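You operate a simulated robot arm through the tools that you are given. There is no shell and no other tool.

Carry out the task below with a simulated robot arm. There is one attempt and no reset: what you move stays moved.

TASK
Stop the drums, set speed and dose as the recipe card says, then load.
Fine: drums stop button first; load button last; the belt runs on.

Only the result counts: the job must be done as asked and must still hold three seconds after the hand-in. Knocking over, shifting, dropping, spilling or breaking anything else fails it.

THE ROBOT
A 6-joint arm with a two-finger parallel gripper, fixed in place. Base frame: the origin is on the floor under the middle of its stand, x ahead of it, y to its left, z up; the work surface is at about z = 0.9. Units: m, degrees, N and s.
With the tool pointing down near the work surface it reaches from about 0.24 to 0.64 m from the base axis. Its first joint turns from -66.0 to 66.0 degrees. Payload 2.7 kg.
The TCP is the grasp point between the finger pads, 0.023 m short of the fingertips. In the tool frame z runs along the fingers and y along their closing line. Largest opening 0.094 m; finger width 0.038, thickness 0.01; the body of the gripper, 0.054 by 0.096 m, starts 0.039 m behind the TCP.
Orientation is that of the tool frame in the base frame, as [roll, pitch, yaw] about the fixed x, y, z axes, in that order (R = Rz(yaw) Ry(pitch) Rx(roll)). With the fingers straight down and closing along the base's y, the tool's x points along the base's -x, its y along +y and its z along -z.

THE INTERFACE
- The arm moves only by the tool step_arm. Its argument "plan" is one flat list of numbers, 6 for each row, row after row: the shift along the tool's x, y, z in m, then the turn, a rotation vector about the tool's x, y, z in rad. In form: [dx, dy, dz, wx, wy, wz, dx, dy, dz, wx, wy, wz, ...]. A call has 1 to 20 rows; each row is the pose to reach, as a shift and turn from the pose commanded when the call began, along the tool's axes at that moment. "claw" is the finger opening in m, from 0 to 0.094, set as the call begins (left out, the last holds). Rows are played at 5 a second. More than 0.05 m and 8.6 degrees between two rows, or a gripper value outside its range, and nothing of the call is played. Where a pose cannot be reached the arm comes as near as it can. A force on the tool above 40 N (or 10 N above the force at the start of the call, whichever is more), or a blocked arm, ends the call early, and 0.2 s more pass. Each finger travels about 0.045 m/s and halts on what it meets, pressing with about 25 N; the grip force reading is that of the motor and also rises with nothing between the fingers. The clock runs only during rows and for 0.2 s after the last one: add rows that repeat a pose to give the fingers time. It gives the time, the measured TCP pose, the force on the tool (base axes), the opening and the grip force at its end, in the units of the frame above (readings bear some noise), with the torque about the TCP (base axes, N m) and any sound that the robot's microphone picked up.
- Cameras (640 x 400 px; columns grow to the right, rows downward): "scene" is fixed at [0.0477, -0.4144, 1.4074]; the picture's right is [0.93, -0.36, 0.00], its down [-0.22, -0.57, -0.79] and it looks along [0.29, 0.74, -0.61] (base axes); focal length 256 px, centre (320, 200). "wrist" rides on the gripper at [0.086, 0.016, -0.075] in the tool frame; the picture's right is [-0.18, 0.98, 0.00], its down [-0.58, -0.11, -0.81] and it looks along [-0.79, -0.15, 0.59] (tool axes); focal length 243 px, centre (320, 200). There is no depth. A picture from a camera that has moved, and an enlarged one, comes with that camera's place and axes in the base frame and with its lens. The place of the scene camera against the robot may be out by one fixed shift of up to 0.012 m in any direction.
- capture(camera): a new picture of that camera. No time passes.
- enlarge(camera, box): a new picture of the part [left, top, right, bottom] of that camera's present view, enlarged. No time passes.
- job_done(): hands the job in; it is judged then, once.

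Nothing tells you positions but the pictures and the camera data. Unless the task says otherwise, let go and move clear before handing in.

The tools are called after "Request:" as a command line: name --argument value ..., lists and objects as JSON in quotes. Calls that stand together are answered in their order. step_arm: Moves the arm, as the interface text tells. Its arguments: {"type":"object","properties":{"plan":{"type":"array","items":{"type":"number"}},"claw":{"type":"number"}},"required":["plan"]} The other tools are called the same way: capture (camera) takes a picture; enlarge (camera, box) takes an enlarged picture of a part of a camera's view; job_done () hands the job in.

At the start:

```text
clock: 0.0
position: [0.3826, 0.0747, 1.2105]
ee_rot: [179.9, 0.0, 180.0]
wrist_force: [-0.7, -0.3, 0.1]
wrist_torque: [-0.01, 0.0, 0.05]
opening: 0.0939
grasp_force: 0.0
```

scene: 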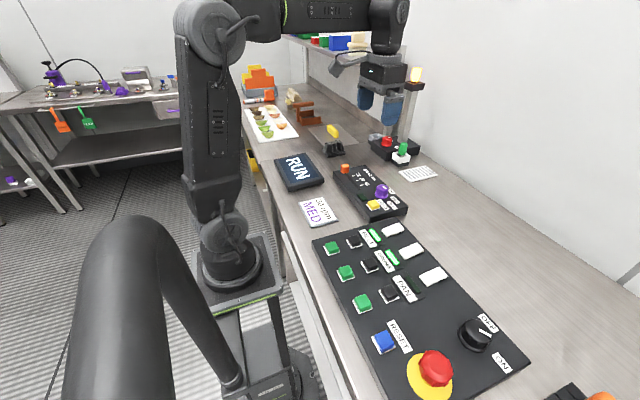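
wrist: 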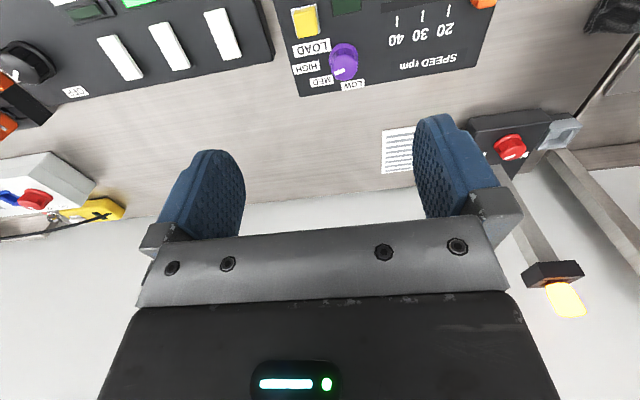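

I see a large control panel (green and black buttons, blue button, red emergency stop) and a smaller box with a speed slider, a purple dose knob and a yellow LOAD button. I'll enlarge parts of the view to read the labels and the recipe card.

Request:
enlarge --camera "scene" --box '[270, 140, 430, 240]'

Request:
enlarge --camera "scene" --box '[300, 215, 460, 315]'

Request:
enlarge --camera "scene" --box '[340, 260, 540, 400]'

Request:
enlarge --camera "wrist" --box '[260, 0, 510, 110]'

Request:
enlarge --camera "scene" --box '[230, 60, 450, 190]'

```text
4.00 times, centred on (350, 190) of scene
camera zoom: at [0.0477, -0.4144, 1.4074], right [0.93, -0.36, 0.0], down [-0.22, -0.57, -0.79], along [0.29, 0.74, -0.61], focal length 1023 px, centre (200, 240)
```

zoom: 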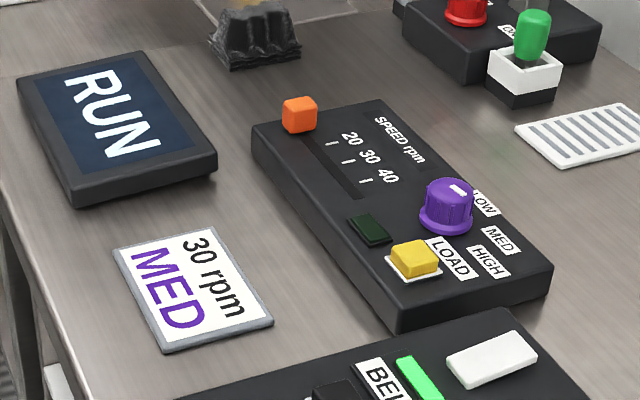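

```text
4.00 times, centred on (380, 265) of scene
camera zoom: at [0.0477, -0.4144, 1.4074], right [0.93, -0.36, 0.0], down [-0.22, -0.57, -0.79], along [0.29, 0.74, -0.61], focal length 1023 px, centre (80, -60)
```

zoom: 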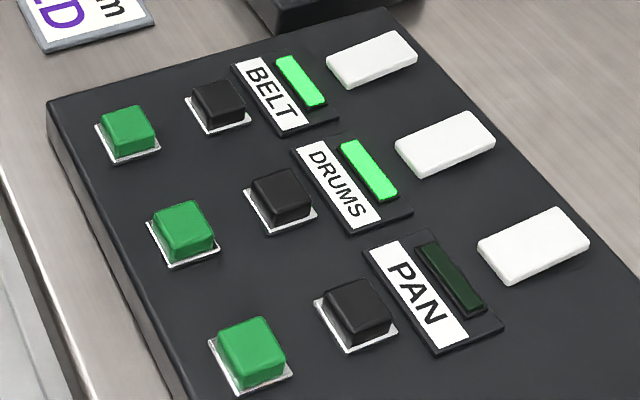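

```text
2.86 times, centred on (440, 330) of scene
camera zoom: at [0.0477, -0.4144, 1.4074], right [0.93, -0.36, 0.0], down [-0.22, -0.57, -0.79], along [0.29, 0.74, -0.61], focal length 731 px, centre (-23, -171)
```

zoom: 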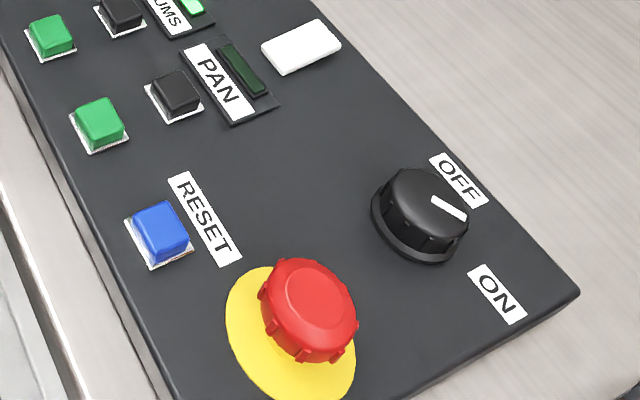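

```text
2.56 times, centred on (385, 55) of wrist
camera zoom: at [0.295, 0.0917, 1.2845], right [0.18, 0.98, 0.0], down [0.58, -0.11, 0.81], along [0.79, -0.15, -0.59], focal length 621 px, centre (154, 571)
```

zoom: 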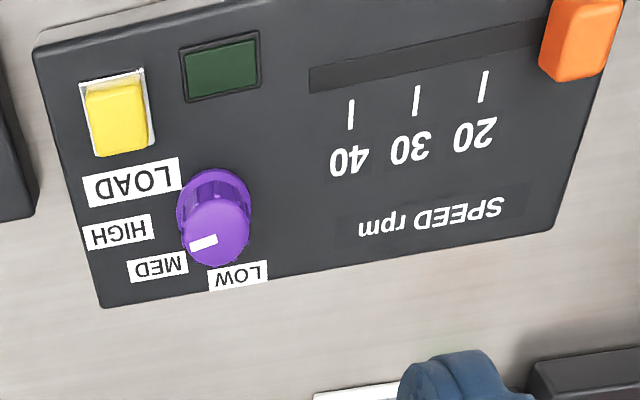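

```text
2.91 times, centred on (340, 125) of scene
camera zoom: at [0.0477, -0.4144, 1.4074], right [0.93, -0.36, 0.0], down [-0.22, -0.57, -0.79], along [0.29, 0.74, -0.61], focal length 744 px, centre (262, 418)
```

zoom: 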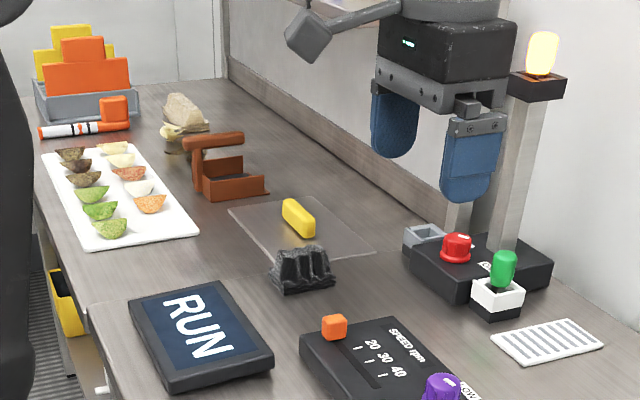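

The recipe card reads 30 rpm and MED. The drums' stop should be the black button beside the DRUMS label, roughly (0.284, -0.115), and the speed and dose box is around x≈0.40, y≈0.05–0.25. Next I close the fingers and move above the drums row for a better wrist view.

Request:
step_arm --plan '[0.0164, -0.0317, 0.0083, 0, 0, 0, 0.0329, -0.0633, 0.0167, 0, 0, 0, 0.0493, -0.095, 0.025, 0, 0, 0, 0.0657, -0.1267, 0.0333, 0, 0, 0, 0.0822, -0.1583, 0.0417, 0, 0, 0, 0.0986, -0.19, 0.05, 0, 0, 0, 0.0986, -0.19, 0.05, 0, 0, 0]' --claw 0

Request:
capture --camera "wrist"

Request:
capture --camera "scene"

```text
clock: 1.6
position: [0.2813, -0.1157, 1.1594]
ee_rot: [179.9, 0.0, 180.0]
wrist_force: [-0.5, 0.4, 0.8]
wrist_torque: [-0.01, 0.0, 0.01]
opening: 0.0
grasp_force: 25.1
```

```text
taken
camera wrist: at [0.1955, -0.0996, 1.2334], right [0.18, 0.98, 0.0], down [0.58, -0.11, 0.81], along [0.79, -0.15, -0.59], focal length 243 px, centre (320, 200)
```

wrist: 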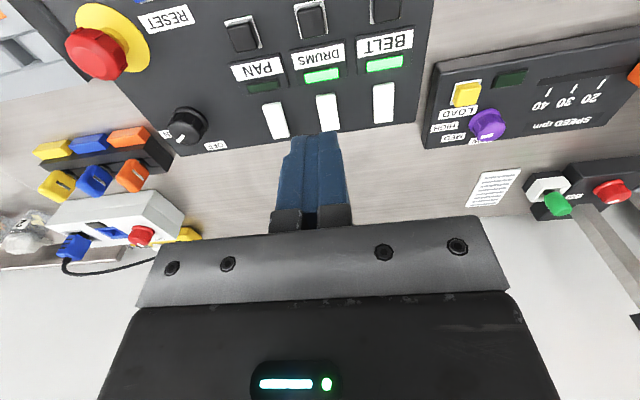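

```text
taken
```

scene: 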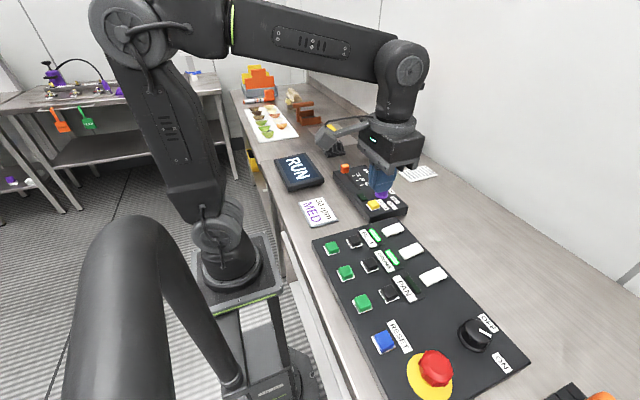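

The fingers are closed, and from this pose the wrist camera shows the DRUMS row at the top of the picture, with its black button at about (312, 18). I enlarge that area to measure it.

Request:
enlarge --camera "wrist" --box '[210, 0, 430, 138]'

Request:
enlarge --camera "wrist" --box '[420, 30, 640, 168]'

Request:
enlarge --camera "scene" --box '[310, 150, 430, 225]'

```text
2.90 times, centred on (320, 69) of wrist
camera zoom: at [0.1955, -0.0996, 1.2334], right [0.18, 0.98, 0.0], down [0.58, -0.11, 0.81], along [0.79, -0.15, -0.59], focal length 703 px, centre (320, 580)
```

zoom: 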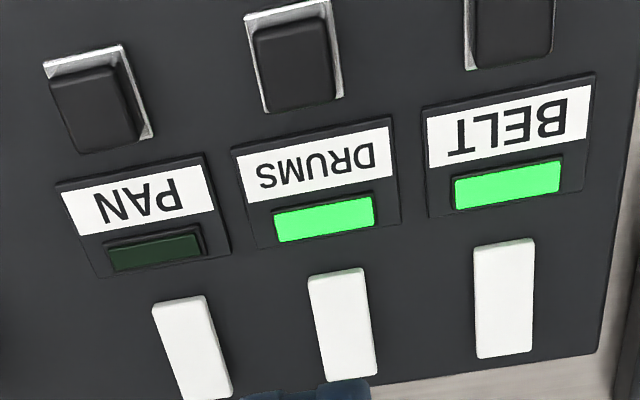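

```text
2.90 times, centred on (530, 99) of wrist
camera zoom: at [0.1955, -0.0996, 1.2334], right [0.18, 0.98, 0.0], down [0.58, -0.11, 0.81], along [0.79, -0.15, -0.59], focal length 703 px, centre (-289, 493)
```

zoom: 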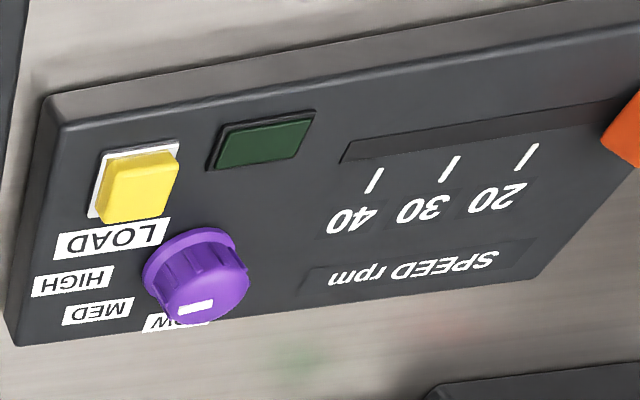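

```text
5.33 times, centred on (370, 188) of scene
camera zoom: at [0.0477, -0.4144, 1.4074], right [0.93, -0.36, 0.0], down [-0.22, -0.57, -0.79], along [0.29, 0.74, -0.61], focal length 1364 px, centre (53, 267)
```

zoom: 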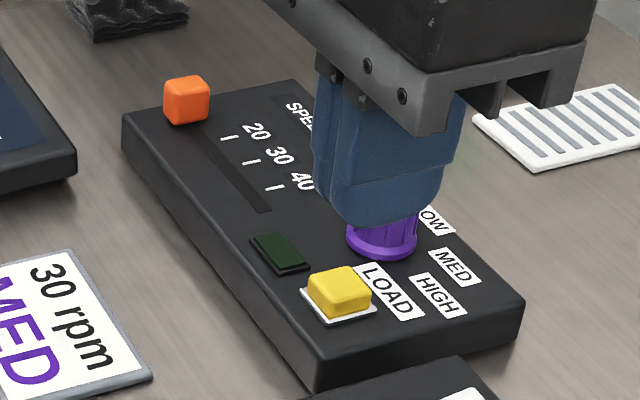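

The drums stop button top is near (0.2855, -0.124) by the wrist camera, and the scene camera appears to be off by about 9 mm in y. I'll descend to about 5 cm above it and check again.

Request:
step_arm --plan '[-0.001, -0.002, 0.035, 0, 0, 0, -0.002, -0.004, 0.07, 0, 0, 0, -0.003, -0.006, 0.105, 0, 0, 0, -0.004, -0.0085, 0.135, 0, 0, 0, -0.004, -0.0085, 0.135, 0, 0, 0]'

Request:
capture --camera "wrist"

Request:
enlarge --camera "scene" --box '[310, 205, 470, 305]'

```text
clock: 2.8
position: [0.2892, -0.1235, 1.0263]
ee_rot: [-179.9, 0.0, -180.0]
wrist_force: [0.0, -0.4, 0.4]
wrist_torque: [0.03, -0.02, -0.01]
opening: 0.0001
grasp_force: 25.0
```

```text
taken
camera wrist: at [0.2011, -0.1066, 1.1], right [0.18, 0.98, 0.0], down [0.58, -0.11, 0.81], along [0.79, -0.15, -0.59], focal length 243 px, centre (320, 200)
```

wrist: 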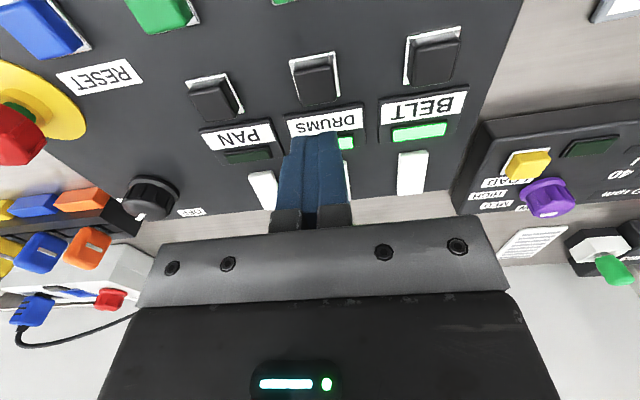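

```text
4.00 times, centred on (390, 255) of scene
camera zoom: at [0.0477, -0.4144, 1.4074], right [0.93, -0.36, 0.0], down [-0.22, -0.57, -0.79], along [0.29, 0.74, -0.61], focal length 1023 px, centre (40, -20)
```

zoom: 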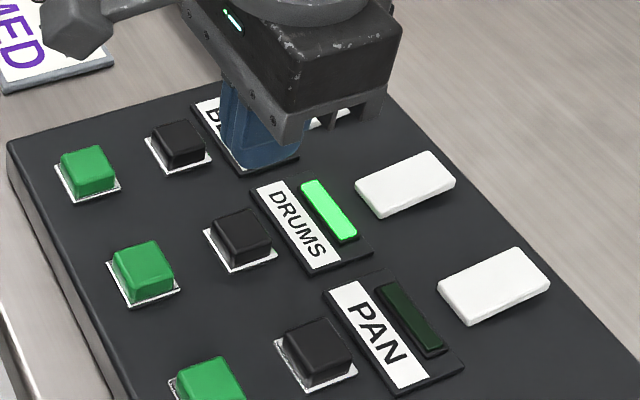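

The tip is now about 5 cm above the drums' black button. I enlarge the wrist view so I can triangulate the button against the previous view.

Request:
enlarge --camera "wrist" --box '[240, 30, 400, 130]'

Request:
enlarge --camera "wrist" --box '[180, 30, 480, 210]'

```text
4.00 times, centred on (320, 80) of wrist
camera zoom: at [0.2011, -0.1066, 1.1], right [0.18, 0.98, 0.0], down [0.58, -0.11, 0.81], along [0.79, -0.15, -0.59], focal length 970 px, centre (320, 680)
```

zoom: 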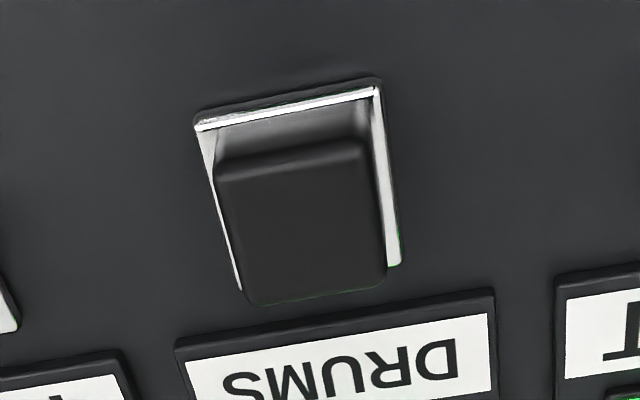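

```text
2.13 times, centred on (330, 120) of wrist
camera zoom: at [0.2011, -0.1066, 1.1], right [0.18, 0.98, 0.0], down [0.58, -0.11, 0.81], along [0.79, -0.15, -0.59], focal length 518 px, centre (299, 371)
```

zoom: 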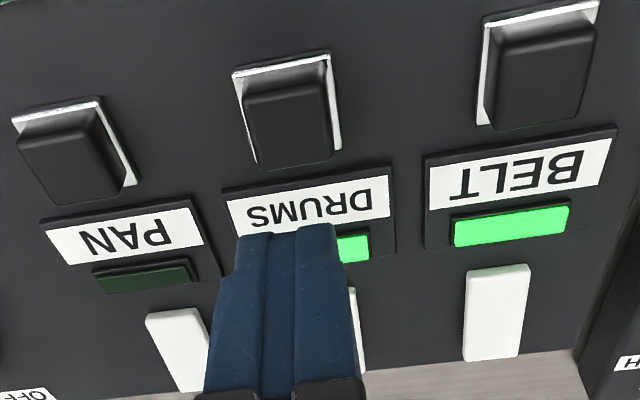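

Triangulation puts the drums stop button's top at about (0.285, -0.125, 0.943), and the closed fingertip is at about z = 1.003. I'll line up and go down to first contact in small steps.

Request:
step_arm --plan '[0.003, -0.002, 0.025, 0, 0, 0, 0.003, -0.002, 0.045, 0, 0, 0, 0.003, -0.002, 0.054, 0, 0, 0, 0.003, -0.002, 0.057, 0, 0, 0, 0.003, -0.002, 0.059, 0, 0, 0, 0.003, -0.002, 0.061, 0, 0, 0, 0.003, -0.002, 0.062, 0, 0, 0]'

Request:
enlarge --camera "scene" --box '[310, 205, 470, 305]'

Request:
capture --camera "wrist"

```text
clock: 4.4
position: [0.2838, -0.1243, 0.9643]
ee_rot: [-179.9, 0.1, -179.9]
wrist_force: [0.1, -2.1, 3.5]
wrist_torque: [0.01, -0.01, 0.02]
opening: 0.0
grasp_force: 25.0
heard: click
```

```text
4.00 times, centred on (390, 255) of scene
camera zoom: at [0.0477, -0.4144, 1.4074], right [0.93, -0.36, 0.0], down [-0.22, -0.57, -0.79], along [0.29, 0.74, -0.61], focal length 1023 px, centre (40, -20)
```

zoom: 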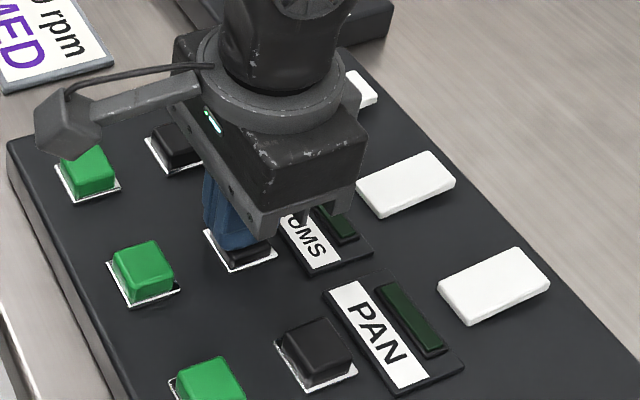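

```text
taken
camera wrist: at [0.1971, -0.1085, 1.0382], right [0.18, 0.98, 0.0], down [0.58, -0.11, 0.81], along [0.79, -0.15, -0.59], focal length 243 px, centre (320, 200)
```

wrist: 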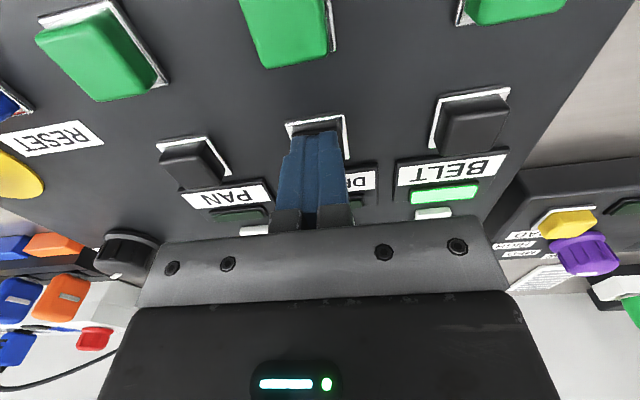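

A click sounded and the DRUMS lamp went dark while the BELT lamp stays lit. Now I lift straight up and check the lamps and the screen.

Request:
step_arm --plan '[0, 0, -0.03, 0, 0, 0, 0, 0, -0.07, 0, 0, 0, 0, 0, -0.11, 0, 0, 0, 0, 0, -0.15, 0, 0, 0, 0, 0, -0.15, 0, 0, 0]'

Request:
capture --camera "scene"

Request:
capture --camera "wrist"

```text
clock: 5.6
position: [0.2823, -0.1251, 1.1131]
ee_rot: [-180.0, 0.0, 180.0]
wrist_force: [-0.4, -0.2, -0.2]
wrist_torque: [-0.01, -0.02, 0.03]
opening: 0.0001
grasp_force: 25.4
```

```text
taken
```

scene: 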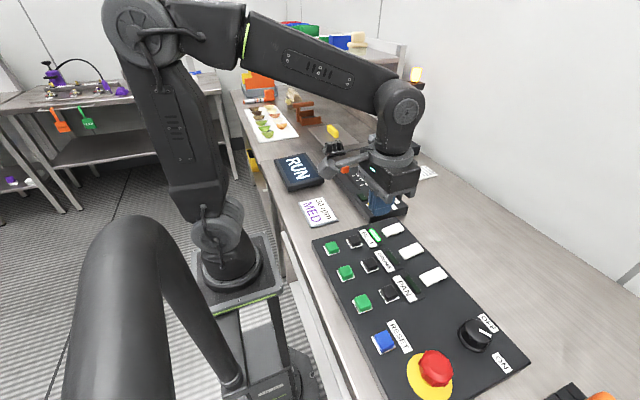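

```text
taken
camera wrist: at [0.1959, -0.109, 1.1872], right [0.18, 0.98, 0.0], down [0.58, -0.11, 0.81], along [0.79, -0.15, -0.59], focal length 243 px, centre (320, 200)
```

wrist: 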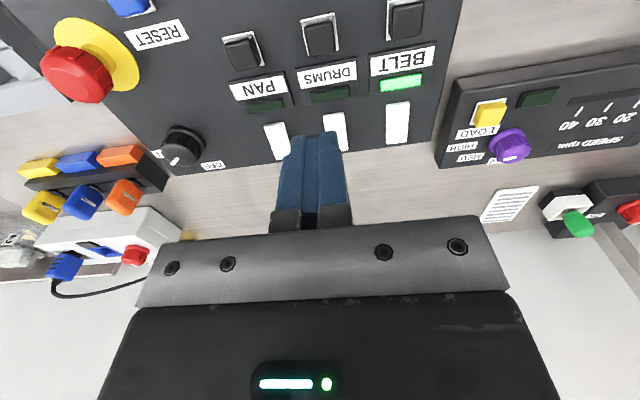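

The drums are stopped and the belt still runs. Next I move up and over toward the speed and dose box to measure the slider, ticks and knob from above.

Request:
step_arm --plan '[-0.0097, 0.0344, -0.0109, 0, 0, 0, -0.0194, 0.0688, -0.0218, 0, 0, 0, -0.0291, 0.1031, -0.0326, 0, 0, 0, -0.0388, 0.1375, -0.0435, 0, 0, 0, -0.0484, 0.1719, -0.0544, 0, 0, 0, -0.0581, 0.2063, -0.0653, 0, 0, 0, -0.0678, 0.2406, -0.0761, 0, 0, 0, -0.0775, 0.275, -0.087, 0, 0, 0, -0.0775, 0.275, -0.087, 0, 0, 0]'

Request:
capture --camera "wrist"

Request:
enlarge --camera "wrist" --box '[180, 0, 460, 175]'

Request:
enlarge --camera "scene" --box '[270, 140, 430, 240]'

```text
clock: 7.6
position: [0.3616, 0.1525, 1.2046]
ee_rot: [180.0, -0.1, -179.9]
wrist_force: [0.0, 0.1, 0.3]
wrist_torque: [-0.04, 0.0, 0.0]
opening: 0.0001
grasp_force: 24.8
```

```text
taken
camera wrist: at [0.2753, 0.168, 1.2781], right [0.18, 0.98, 0.0], down [0.58, -0.11, 0.81], along [0.79, -0.15, -0.59], focal length 243 px, centre (320, 200)
```

wrist: 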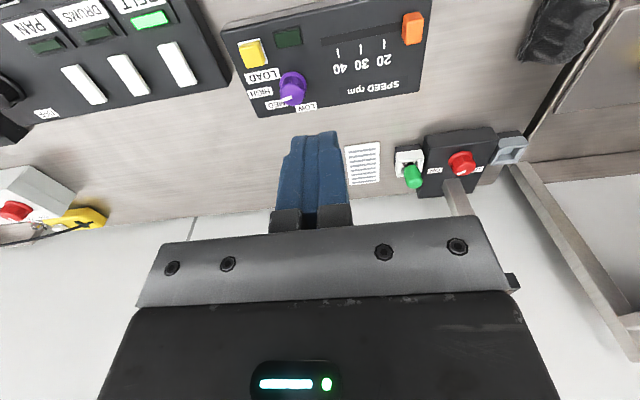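

```text
2.29 times, centred on (320, 88) of wrist
camera zoom: at [0.2753, 0.168, 1.2781], right [0.18, 0.98, 0.0], down [0.58, -0.11, 0.81], along [0.79, -0.15, -0.59], focal length 555 px, centre (320, 457)
```

zoom: 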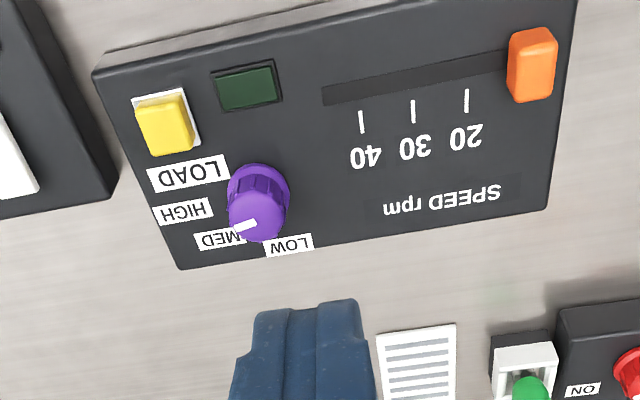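

```text
4.00 times, centred on (350, 190) of scene
camera zoom: at [0.0477, -0.4144, 1.4074], right [0.93, -0.36, 0.0], down [-0.22, -0.57, -0.79], along [0.29, 0.74, -0.61], focal length 1023 px, centre (200, 240)
```

zoom: 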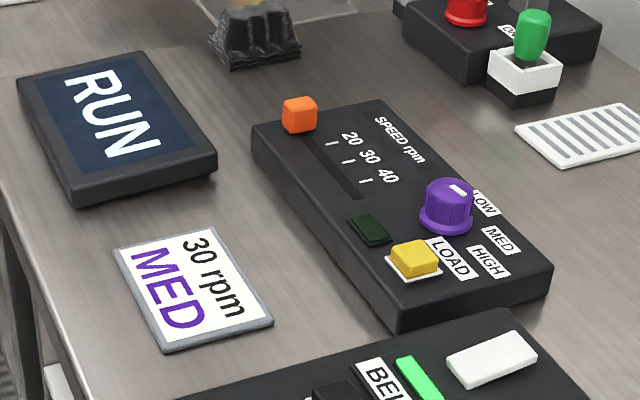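

The ticks work out at y≈0.226 (20), 0.195 (30) and 0.165 (40), with the slot at x≈0.406 and the box top at z≈0.931. I enlarge the slider cap and the knob for finer detail.

Request:
enlarge --camera "wrist" --box '[320, 0, 432, 70]'

Request:
enlarge --camera "wrist" --box '[230, 50, 342, 120]'

Request:
enlarge --camera "scene" --box '[328, 158, 376, 188]'

Request:
enlarge --camera "scene" --box '[360, 175, 408, 205]'

```text
5.71 times, centred on (376, 35) of wrist
camera zoom: at [0.2753, 0.168, 1.2781], right [0.18, 0.98, 0.0], down [0.58, -0.11, 0.81], along [0.79, -0.15, -0.59], focal length 1386 px, centre (0, 1143)
```

zoom: 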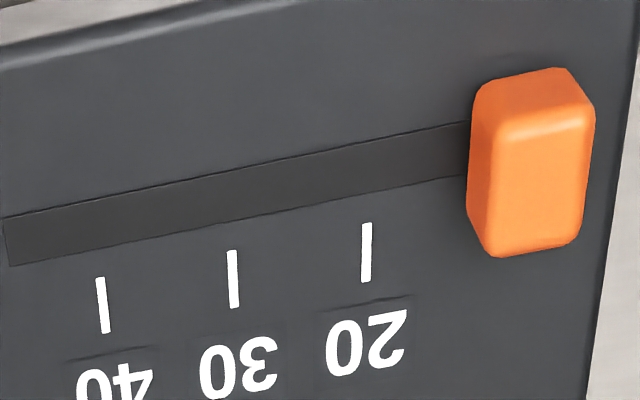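

```text
5.71 times, centred on (286, 85) of wrist
camera zoom: at [0.2753, 0.168, 1.2781], right [0.18, 0.98, 0.0], down [0.58, -0.11, 0.81], along [0.79, -0.15, -0.59], focal length 1386 px, centre (514, 857)
```

zoom: 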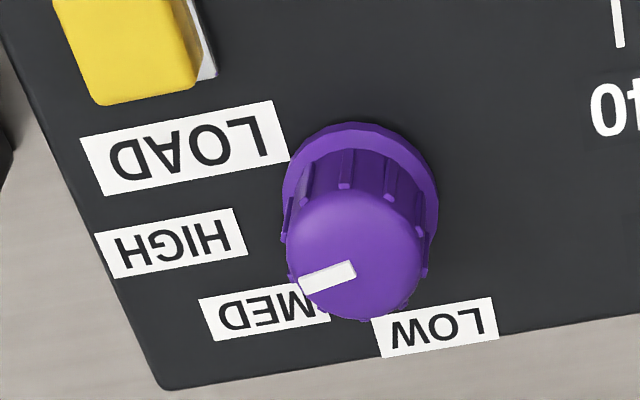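

```text
13.33 times, centred on (352, 173) of scene
camera zoom: at [0.0477, -0.4144, 1.4074], right [0.93, -0.36, 0.0], down [-0.22, -0.57, -0.79], along [0.29, 0.74, -0.61], focal length 3411 px, centre (-107, 560)
```

zoom: 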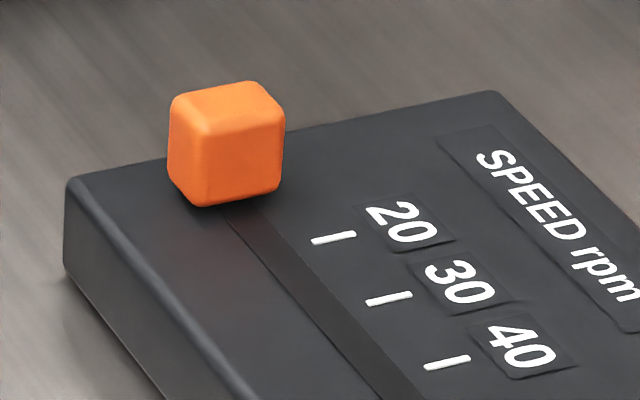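

```text
13.33 times, centred on (384, 190) of scene
camera zoom: at [0.0477, -0.4144, 1.4074], right [0.93, -0.36, 0.0], down [-0.22, -0.57, -0.79], along [0.29, 0.74, -0.61], focal length 3411 px, centre (-533, 333)
```

zoom: 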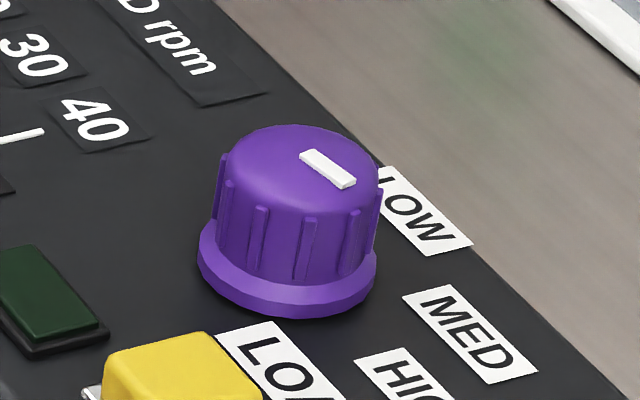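

The recipe is 30 rpm and MED. The slider cap is about 20 × 22 mm with its centre near (0.406, 0.256) and its top at z≈0.955. The knob axis is near (0.451, 0.096), and its pointer now sits between MED and HIGH. I'll do the slider first, so I move above it with the fingers opened to 5 cm.

Request:
step_arm --plan '[-0.0089, 0.0207, 0.028, 0, 0, 0, -0.0178, 0.0414, 0.056, 0, 0, 0, -0.0267, 0.0621, 0.084, 0, 0, 0, -0.0356, 0.0828, 0.112, 0, 0, 0, -0.0445, 0.1035, 0.14, 0, 0, 0, -0.0445, 0.1035, 0.14, 0, 0, 0]' --claw 0.05

Request:
capture --camera "wrist"

Request:
enlarge --camera "wrist" --box '[200, 20, 440, 170]'

Request:
enlarge --camera "scene" --box '[310, 130, 438, 210]'

```text
clock: 9.0
position: [0.4082, 0.2544, 1.0599]
ee_rot: [-180.0, 0.0, -179.9]
wrist_force: [-0.3, -0.1, 0.0]
wrist_torque: [0.03, -0.01, -0.02]
opening: 0.0497
grasp_force: 0.1
```

```text
taken
camera wrist: at [0.3218, 0.2708, 1.134], right [0.18, 0.98, 0.0], down [0.58, -0.11, 0.81], along [0.79, -0.15, -0.59], focal length 243 px, centre (320, 200)
```

wrist: 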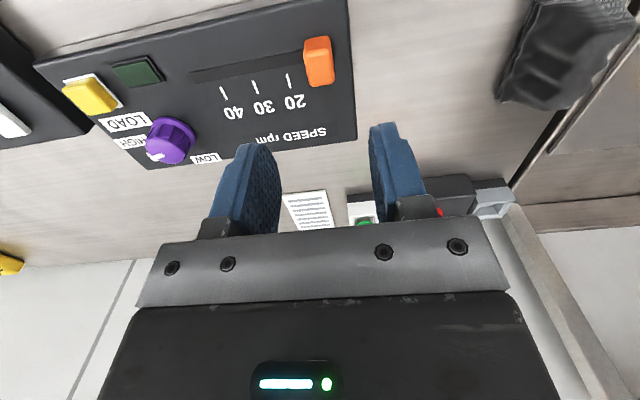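

```text
2.67 times, centred on (320, 95) of wrist
camera zoom: at [0.3218, 0.2708, 1.134], right [0.18, 0.98, 0.0], down [0.58, -0.11, 0.81], along [0.79, -0.15, -0.59], focal length 647 px, centre (320, 480)
```

zoom: 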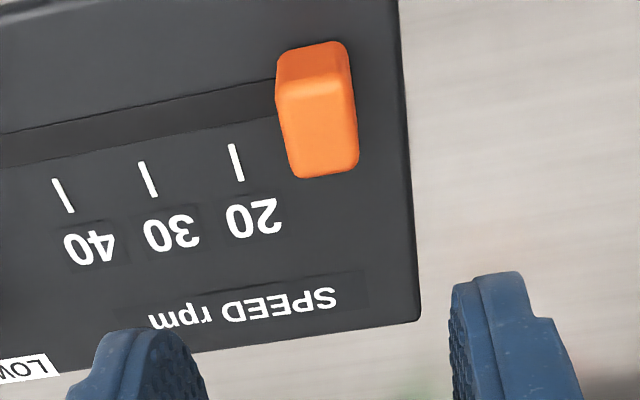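

```text
5.00 times, centred on (374, 170) of scene
camera zoom: at [0.0477, -0.4144, 1.4074], right [0.93, -0.36, 0.0], down [-0.22, -0.57, -0.79], along [0.29, 0.74, -0.61], focal length 1279 px, centre (50, 350)
```

zoom: 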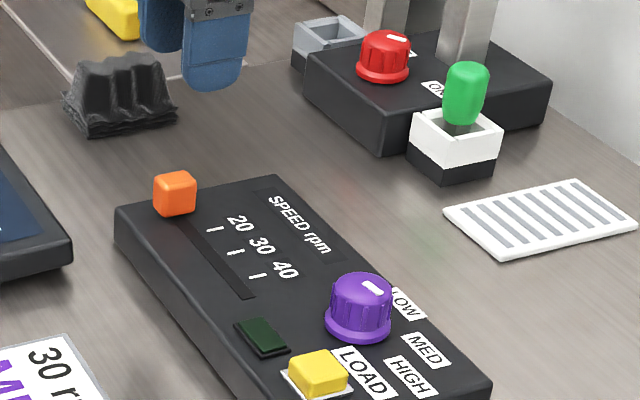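

The cap centre is confirmed at (0.406, 0.2556), exactly two tick spacings from the 30 tick at y = 0.1954. I lower the open fingers around the cap.

Request:
step_arm --plan '[0.002, 0.001, 0.04, 0, 0, 0, 0.002, 0.001, 0.07, 0, 0, 0, 0.002, 0.001, 0.09, 0, 0, 0, 0.002, 0.001, 0.098, 0, 0, 0, 0.002, 0.001, 0.098, 0, 0, 0]'

Request:
capture --camera "wrist"

Request:
enlarge --camera "scene" --box '[310, 130, 438, 210]'

```text
clock: 10.2
position: [0.404, 0.2558, 0.9628]
ee_rot: [180.0, 0.0, 180.0]
wrist_force: [-0.4, 0.0, 0.3]
wrist_torque: [0.01, 0.01, 0.0]
opening: 0.0498
grasp_force: 0.1
```

```text
taken
camera wrist: at [0.3186, 0.2715, 1.0363], right [0.18, 0.98, 0.0], down [0.58, -0.11, 0.81], along [0.79, -0.15, -0.59], focal length 243 px, centre (320, 200)
```

wrist: 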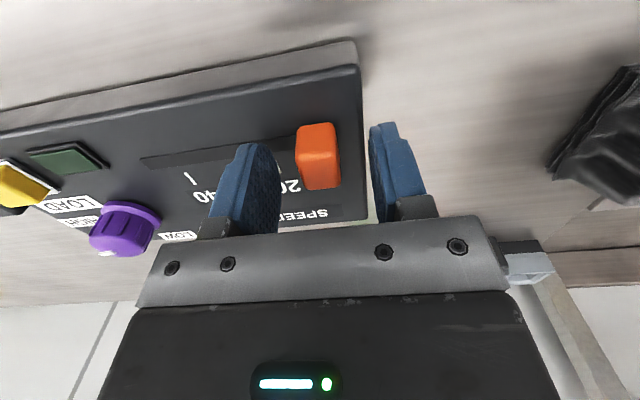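

```text
5.00 times, centred on (374, 170) of scene
camera zoom: at [0.0477, -0.4144, 1.4074], right [0.93, -0.36, 0.0], down [-0.22, -0.57, -0.79], along [0.29, 0.74, -0.61], focal length 1279 px, centre (50, 350)
```

zoom: 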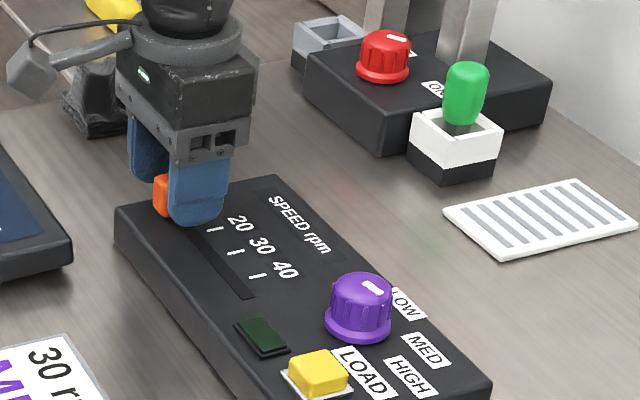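

The cap sits between the fingers, with the tips about 9 mm above the box top. I close on it.

Request:
step_arm --plan '[0, 0, 0.001, 0, 0, 0, 0, 0, 0.001, 0, 0, 0, 0, 0, 0.001, 0, 0, 0, 0, 0, 0.001, 0, 0, 0, 0, 0, 0.001, 0, 0, 0]' --claw 0.014

Request:
capture --camera "wrist"

```text
clock: 11.4
position: [0.4044, 0.2555, 0.9613]
ee_rot: [180.0, 0.0, -180.0]
wrist_force: [0.6, -2.4, 1.9]
wrist_torque: [-0.01, -0.03, 0.0]
opening: 0.0193
grasp_force: 45.2
```

```text
taken
camera wrist: at [0.3183, 0.2715, 1.0357], right [0.18, 0.98, 0.0], down [0.58, -0.11, 0.81], along [0.79, -0.15, -0.59], focal length 243 px, centre (320, 200)
```

wrist: 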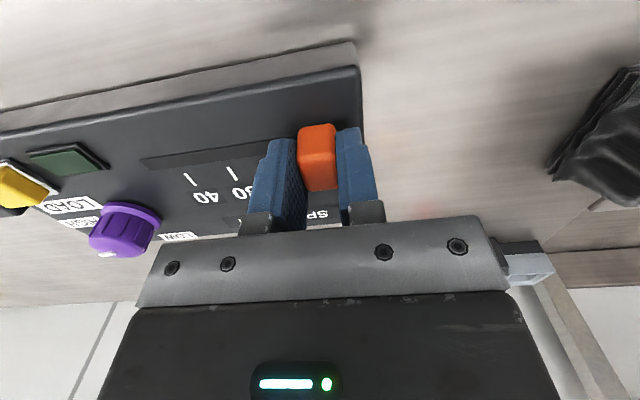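

The cap is gripped (opening 19.3 mm). I slide it 60 mm toward -y to the 30 tick in small rows.

Request:
step_arm --plan '[0, -0.008, 0, 0, 0, 0, 0, -0.018, 0, 0, 0, 0, 0, -0.028, 0, 0, 0, 0, 0, -0.038, 0, 0, 0, 0, 0, -0.048, 0, 0, 0, 0, 0, -0.055, 0, 0, 0, 0, 0, -0.06, 0, 0, 0, 0, 0, -0.06, 0, 0, 0, 0]'

Request:
capture --camera "wrist"

Request:
enlarge --camera "scene" --box '[310, 130, 438, 210]'

```text
clock: 13.2
position: [0.4052, 0.1944, 0.9622]
ee_rot: [-180.0, 0.0, 180.0]
wrist_force: [5.3, 0.0, -3.5]
wrist_torque: [0.01, 0.32, 0.02]
opening: 0.0192
grasp_force: 45.0
```

```text
taken
camera wrist: at [0.3183, 0.2104, 1.0359], right [0.18, 0.98, 0.0], down [0.58, -0.11, 0.81], along [0.79, -0.15, -0.59], focal length 243 px, centre (320, 200)
```

wrist: 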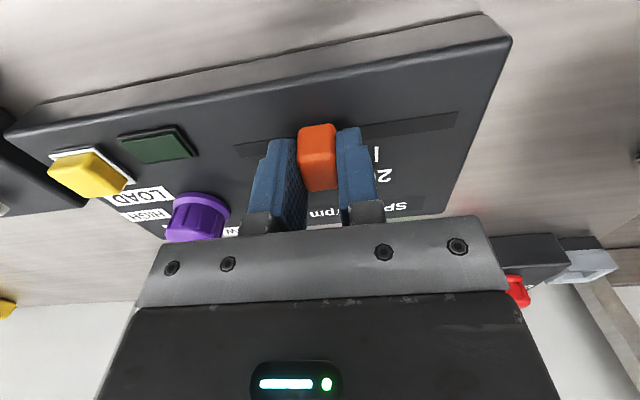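

```text
5.00 times, centred on (374, 170) of scene
camera zoom: at [0.0479, -0.4144, 1.4074], right [0.93, -0.36, 0.0], down [-0.22, -0.57, -0.79], along [0.29, 0.74, -0.61], focal length 1279 px, centre (50, 350)
```

zoom: 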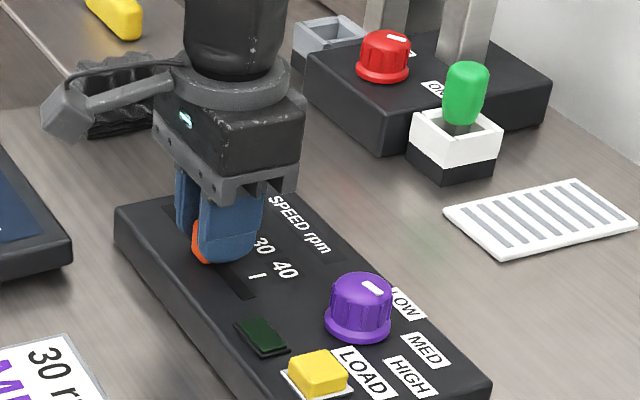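

The slider reads y≈0.1945, about at the 30 tick, and the box hasn't moved. I release it, lift clear and look at the result.

Request:
step_arm --plan '[0, 0, 0, 0, 0, 0, 0, 0, 0, 0, 0, 0, 0, 0, 0, 0, 0, 0, 0, 0, -0.001, 0, 0, 0]' --claw 0.05

Request:
step_arm --plan '[0, 0, -0.02, 0, 0, 0, 0, 0, -0.05, 0, 0, 0, 0, 0, -0.09, 0, 0, 0, 0.02, 0, -0.13, 0, 0, 0, 0.04, -0.02, -0.16, 0, 0, 0, 0.04, -0.02, -0.16, 0, 0, 0]'

Request:
capture --camera "wrist"

Request:
enlarge --camera "wrist" --box '[200, 0, 440, 150]'

Request:
enlarge --camera "scene" --box '[310, 130, 438, 210]'

```text
clock: 14.2
position: [0.405, 0.1928, 0.9624]
ee_rot: [180.0, 0.0, 180.0]
wrist_force: [-0.1, 0.1, 0.8]
wrist_torque: [-0.03, 0.01, -0.01]
opening: 0.0501
grasp_force: 0.1
```

```text
clock: 15.6
position: [0.3644, 0.1765, 1.123]
ee_rot: [179.9, 0.0, 180.0]
wrist_force: [-0.7, 0.1, 0.0]
wrist_torque: [-0.03, 0.02, -0.01]
opening: 0.05
grasp_force: 0.1
```

```text
taken
camera wrist: at [0.2781, 0.1919, 1.1961], right [0.18, 0.98, 0.0], down [0.58, -0.11, 0.81], along [0.79, -0.15, -0.59], focal length 243 px, centre (320, 200)
```

wrist: 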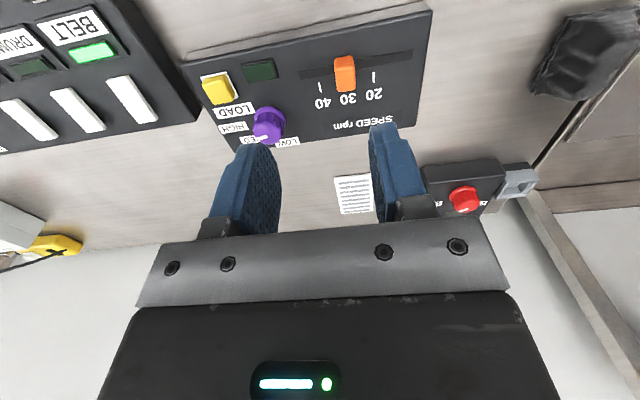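

```text
2.67 times, centred on (320, 75) of wrist
camera zoom: at [0.2781, 0.1919, 1.1961], right [0.18, 0.98, 0.0], down [0.58, -0.11, 0.81], along [0.79, -0.15, -0.59], focal length 647 px, centre (320, 533)
```

zoom: 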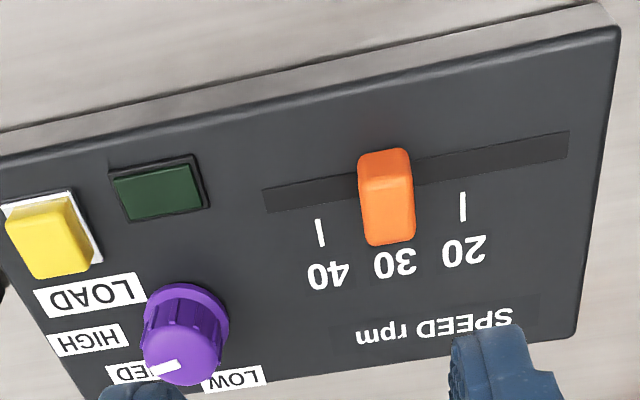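

```text
5.00 times, centred on (374, 170) of scene
camera zoom: at [0.0477, -0.4144, 1.4074], right [0.93, -0.36, 0.0], down [-0.22, -0.57, -0.79], along [0.29, 0.74, -0.61], focal length 1279 px, centre (50, 350)
```

zoom: 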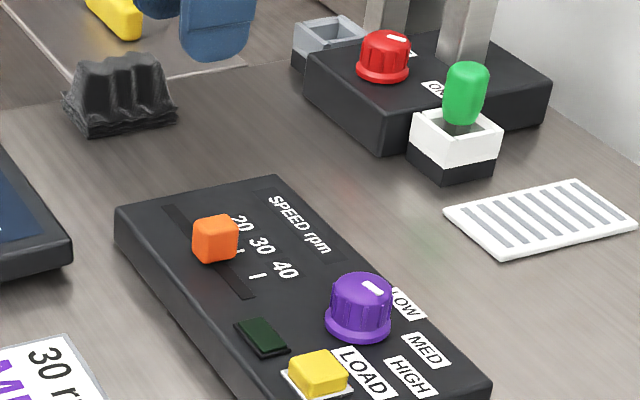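

The slider now sits midway between the 20 and 40 ticks, on 30. Next I move above the dose knob for a steep view of its axis, pointer and labels.

Request:
step_arm --plan '[-0.0216, -0.0199, 0.008, 0, 0, 0, -0.0432, -0.0398, 0.016, 0, 0, 0, -0.0649, -0.0596, 0.024, 0, 0, 0, -0.0865, -0.0795, 0.032, 0, 0, 0, -0.0865, -0.0795, 0.032, 0, 0, 0]' --claw 0.06

Request:
capture --camera "wrist"

Request:
enlarge --camera "wrist" --box '[240, 0, 400, 100]'

Request:
enlarge --camera "scene" --box '[350, 165, 430, 215]'

```text
clock: 16.8
position: [0.45, 0.0962, 1.0903]
ee_rot: [-179.9, 0.1, -180.0]
wrist_force: [0.0, -0.3, 0.4]
wrist_torque: [0.0, -0.01, 0.02]
opening: 0.0601
grasp_force: 0.1
```

```text
taken
camera wrist: at [0.3646, 0.1119, 1.164], right [0.18, 0.98, 0.0], down [0.58, -0.11, 0.81], along [0.79, -0.15, -0.59], focal length 243 px, centre (320, 200)
```

wrist: 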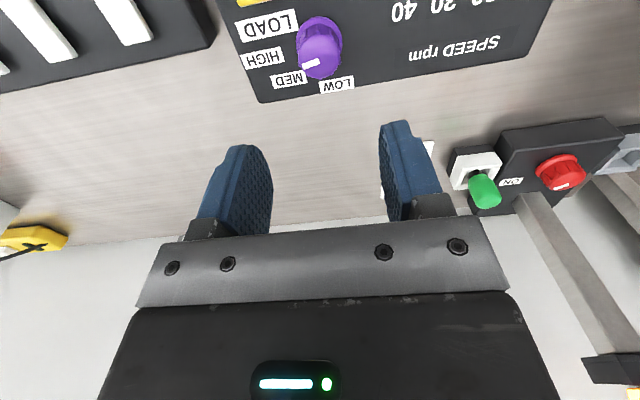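

```text
4.00 times, centred on (320, 50) of wrist
camera zoom: at [0.3646, 0.1119, 1.164], right [0.18, 0.98, 0.0], down [0.58, -0.11, 0.81], along [0.79, -0.15, -0.59], focal length 970 px, centre (320, 800)
```

zoom: 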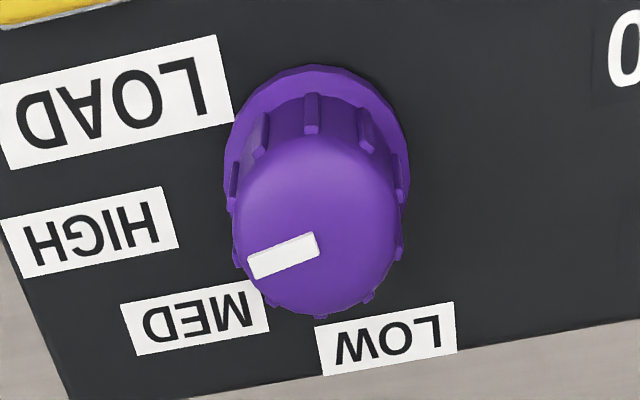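

```text
8.00 times, centred on (390, 190) of scene
camera zoom: at [0.0477, -0.4144, 1.4074], right [0.93, -0.36, 0.0], down [-0.22, -0.57, -0.79], along [0.29, 0.74, -0.61], focal length 2047 px, centre (-240, 280)
```

zoom: 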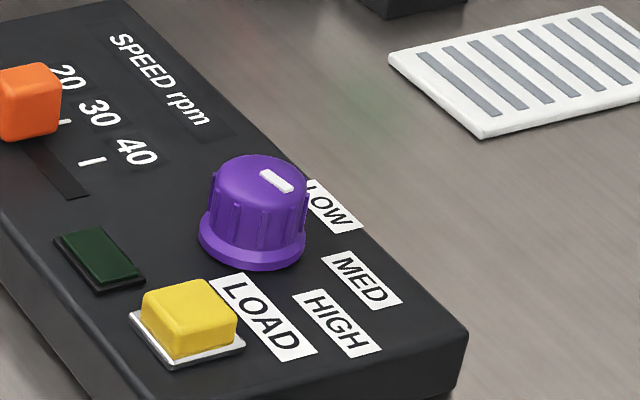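

I place the knob axis at about (0.4495, 0.0955). The pointer is about 80° clockwise from the text-up direction (+x). Label centres lie at about -13° (LOW), +51° (MED) and +84° (HIGH). To learn how pointers relate to labels here, I check the other knobs' pointers and labels.

Request:
enlarge --camera "scene" --box '[365, 125, 429, 165]'

Request:
enlarge --camera "scene" --box '[440, 300, 536, 380]'

Request:
enlarge --camera "wrist" --box '[440, 100, 600, 220]'

Request:
enlarge --camera "wrist" --box '[280, 10, 360, 90]'

```text
10.00 times, centred on (397, 145) of scene
camera zoom: at [0.0477, -0.4144, 1.4074], right [0.93, -0.36, 0.0], down [-0.22, -0.57, -0.79], along [0.29, 0.74, -0.61], focal length 2558 px, centre (-450, 750)
```

zoom: 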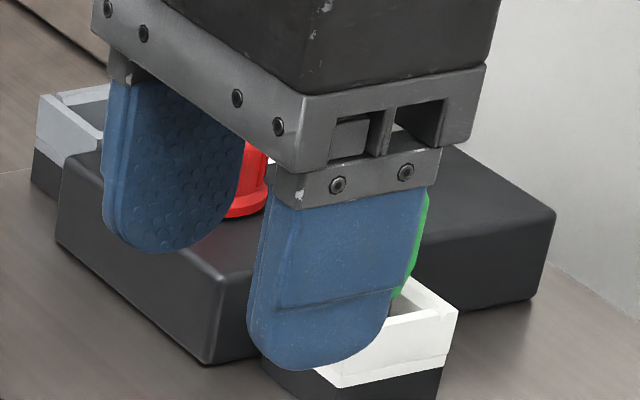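

```text
5.00 times, centred on (488, 340) of scene
camera zoom: at [0.0477, -0.4144, 1.4074], right [0.93, -0.36, 0.0], down [-0.22, -0.57, -0.79], along [0.29, 0.74, -0.61], focal length 1279 px, centre (-520, -500)
```

zoom: 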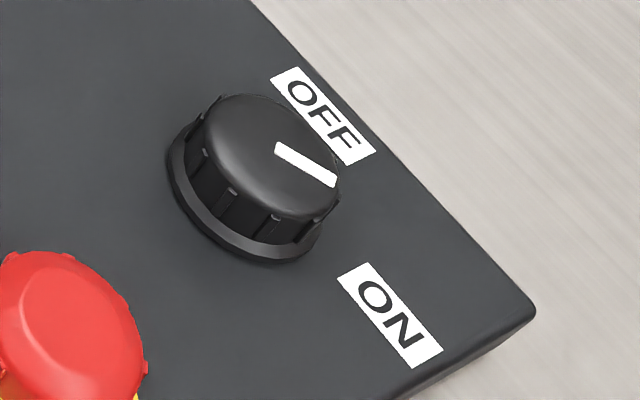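

```text
3.33 times, centred on (520, 160) of wrist
camera zoom: at [0.3646, 0.1119, 1.164], right [0.18, 0.98, 0.0], down [0.58, -0.11, 0.81], along [0.79, -0.15, -0.59], focal length 809 px, centre (-347, 333)
```

zoom: 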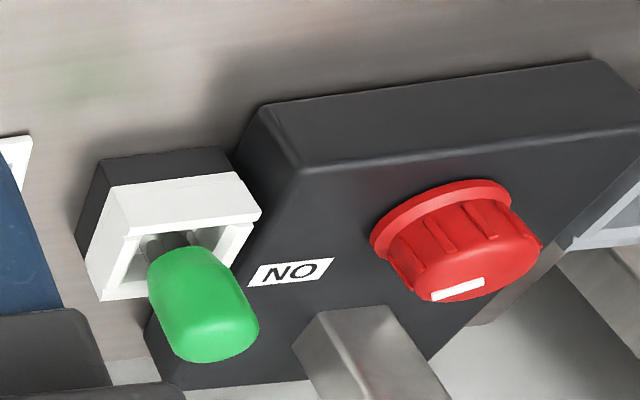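

```text
5.00 times, centred on (320, 50) of wrist
camera zoom: at [0.3646, 0.1119, 1.164], right [0.18, 0.98, 0.0], down [0.58, -0.11, 0.81], along [0.79, -0.15, -0.59], focal length 1213 px, centre (320, 950)
```

zoom: 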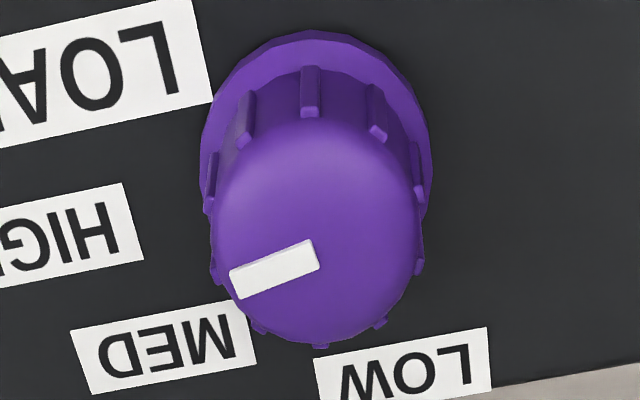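

The other knobs' pointers don't settle how labels line up, so I'll rely on the torque and sound when turning. The knob body is about 34 mm across. I lower the open fingers around it, with the tips at about z = 0.943, just above its skirt.

Request:
step_arm --plan '[0.0005, -0.0005, 0.04, 0, 0, 0, 0.0005, -0.0005, 0.08, 0, 0, 0, 0.0005, -0.0005, 0.11, 0, 0, 0, 0.0005, -0.0005, 0.124, 0, 0, 0, 0.0005, -0.0005, 0.124, 0, 0, 0]'

Request:
capture --camera "wrist"

Request:
enlarge --camera "scene" --box '[340, 150, 436, 210]'

```text
clock: 18.0
position: [0.4488, 0.096, 0.9663]
ee_rot: [-179.9, 0.0, 180.0]
wrist_force: [-0.2, 0.2, 0.1]
wrist_torque: [0.0, 0.01, -0.01]
opening: 0.06
grasp_force: 0.0
```

```text
taken
camera wrist: at [0.3637, 0.1115, 1.041], right [0.18, 0.98, 0.0], down [0.58, -0.11, 0.81], along [0.79, -0.15, -0.59], focal length 243 px, centre (320, 200)
```

wrist: 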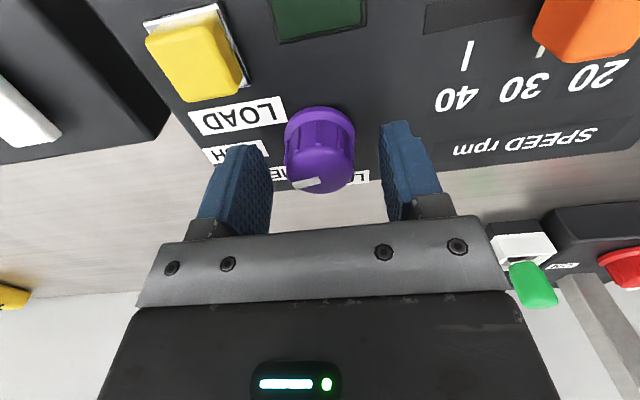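

```text
6.67 times, centred on (388, 180) of scene
camera zoom: at [0.0477, -0.4144, 1.4074], right [0.93, -0.36, 0.0], down [-0.22, -0.57, -0.79], along [0.29, 0.74, -0.61], focal length 1706 px, centre (-133, 333)
```

zoom: 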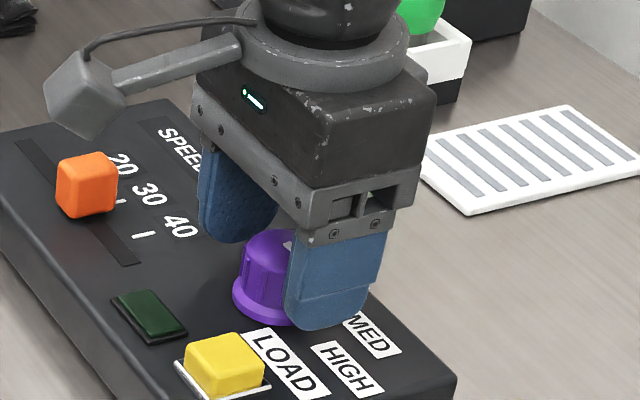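

The fingers straddle the knob. I enlarge this close view to refine the knob's axis and height before closing.

Request:
enlarge --camera "wrist" --box '[240, 90, 400, 200]'

```text
3.64 times, centred on (320, 145) of wrist
camera zoom: at [0.3637, 0.1115, 1.041], right [0.18, 0.98, 0.0], down [0.58, -0.11, 0.81], along [0.79, -0.15, -0.59], focal length 882 px, centre (320, 400)
```

zoom: 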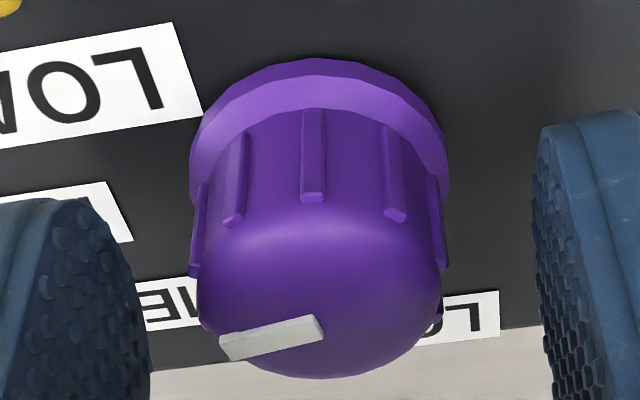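

The knob top is at z≈0.964 and the axis at about (0.4505, 0.095), within 1.5 mm of the TCP. I close the fingers on the knob.

Request:
step_arm --plan '[-0.001, -0.0005, 0, 0, 0, 0, -0.001, -0.0005, 0, 0, 0, 0, -0.001, -0.0005, 0, 0, 0, 0, -0.001, -0.0005, 0, 0, 0, 0, -0.001, -0.0005, 0, 0, 0, 0]' --claw 0.025

Request:
enlarge --camera "wrist" --box '[240, 90, 400, 200]'

```text
clock: 19.2
position: [0.4514, 0.0946, 0.9686]
ee_rot: [179.9, -0.1, 180.0]
wrist_force: [-1.1, -2.1, -0.3]
wrist_torque: [0.46, -0.03, 0.04]
opening: 0.0334
grasp_force: 44.5
```

```text
3.64 times, centred on (320, 145) of wrist
camera zoom: at [0.3649, 0.111, 1.0414], right [0.18, 0.98, 0.0], down [0.58, -0.11, 0.81], along [0.79, -0.15, -0.59], focal length 882 px, centre (320, 400)
```

zoom: 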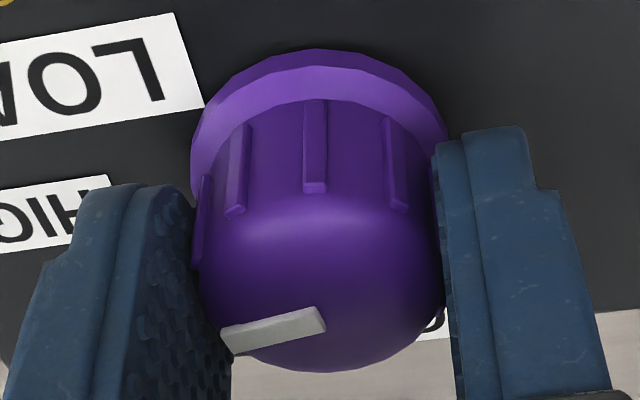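

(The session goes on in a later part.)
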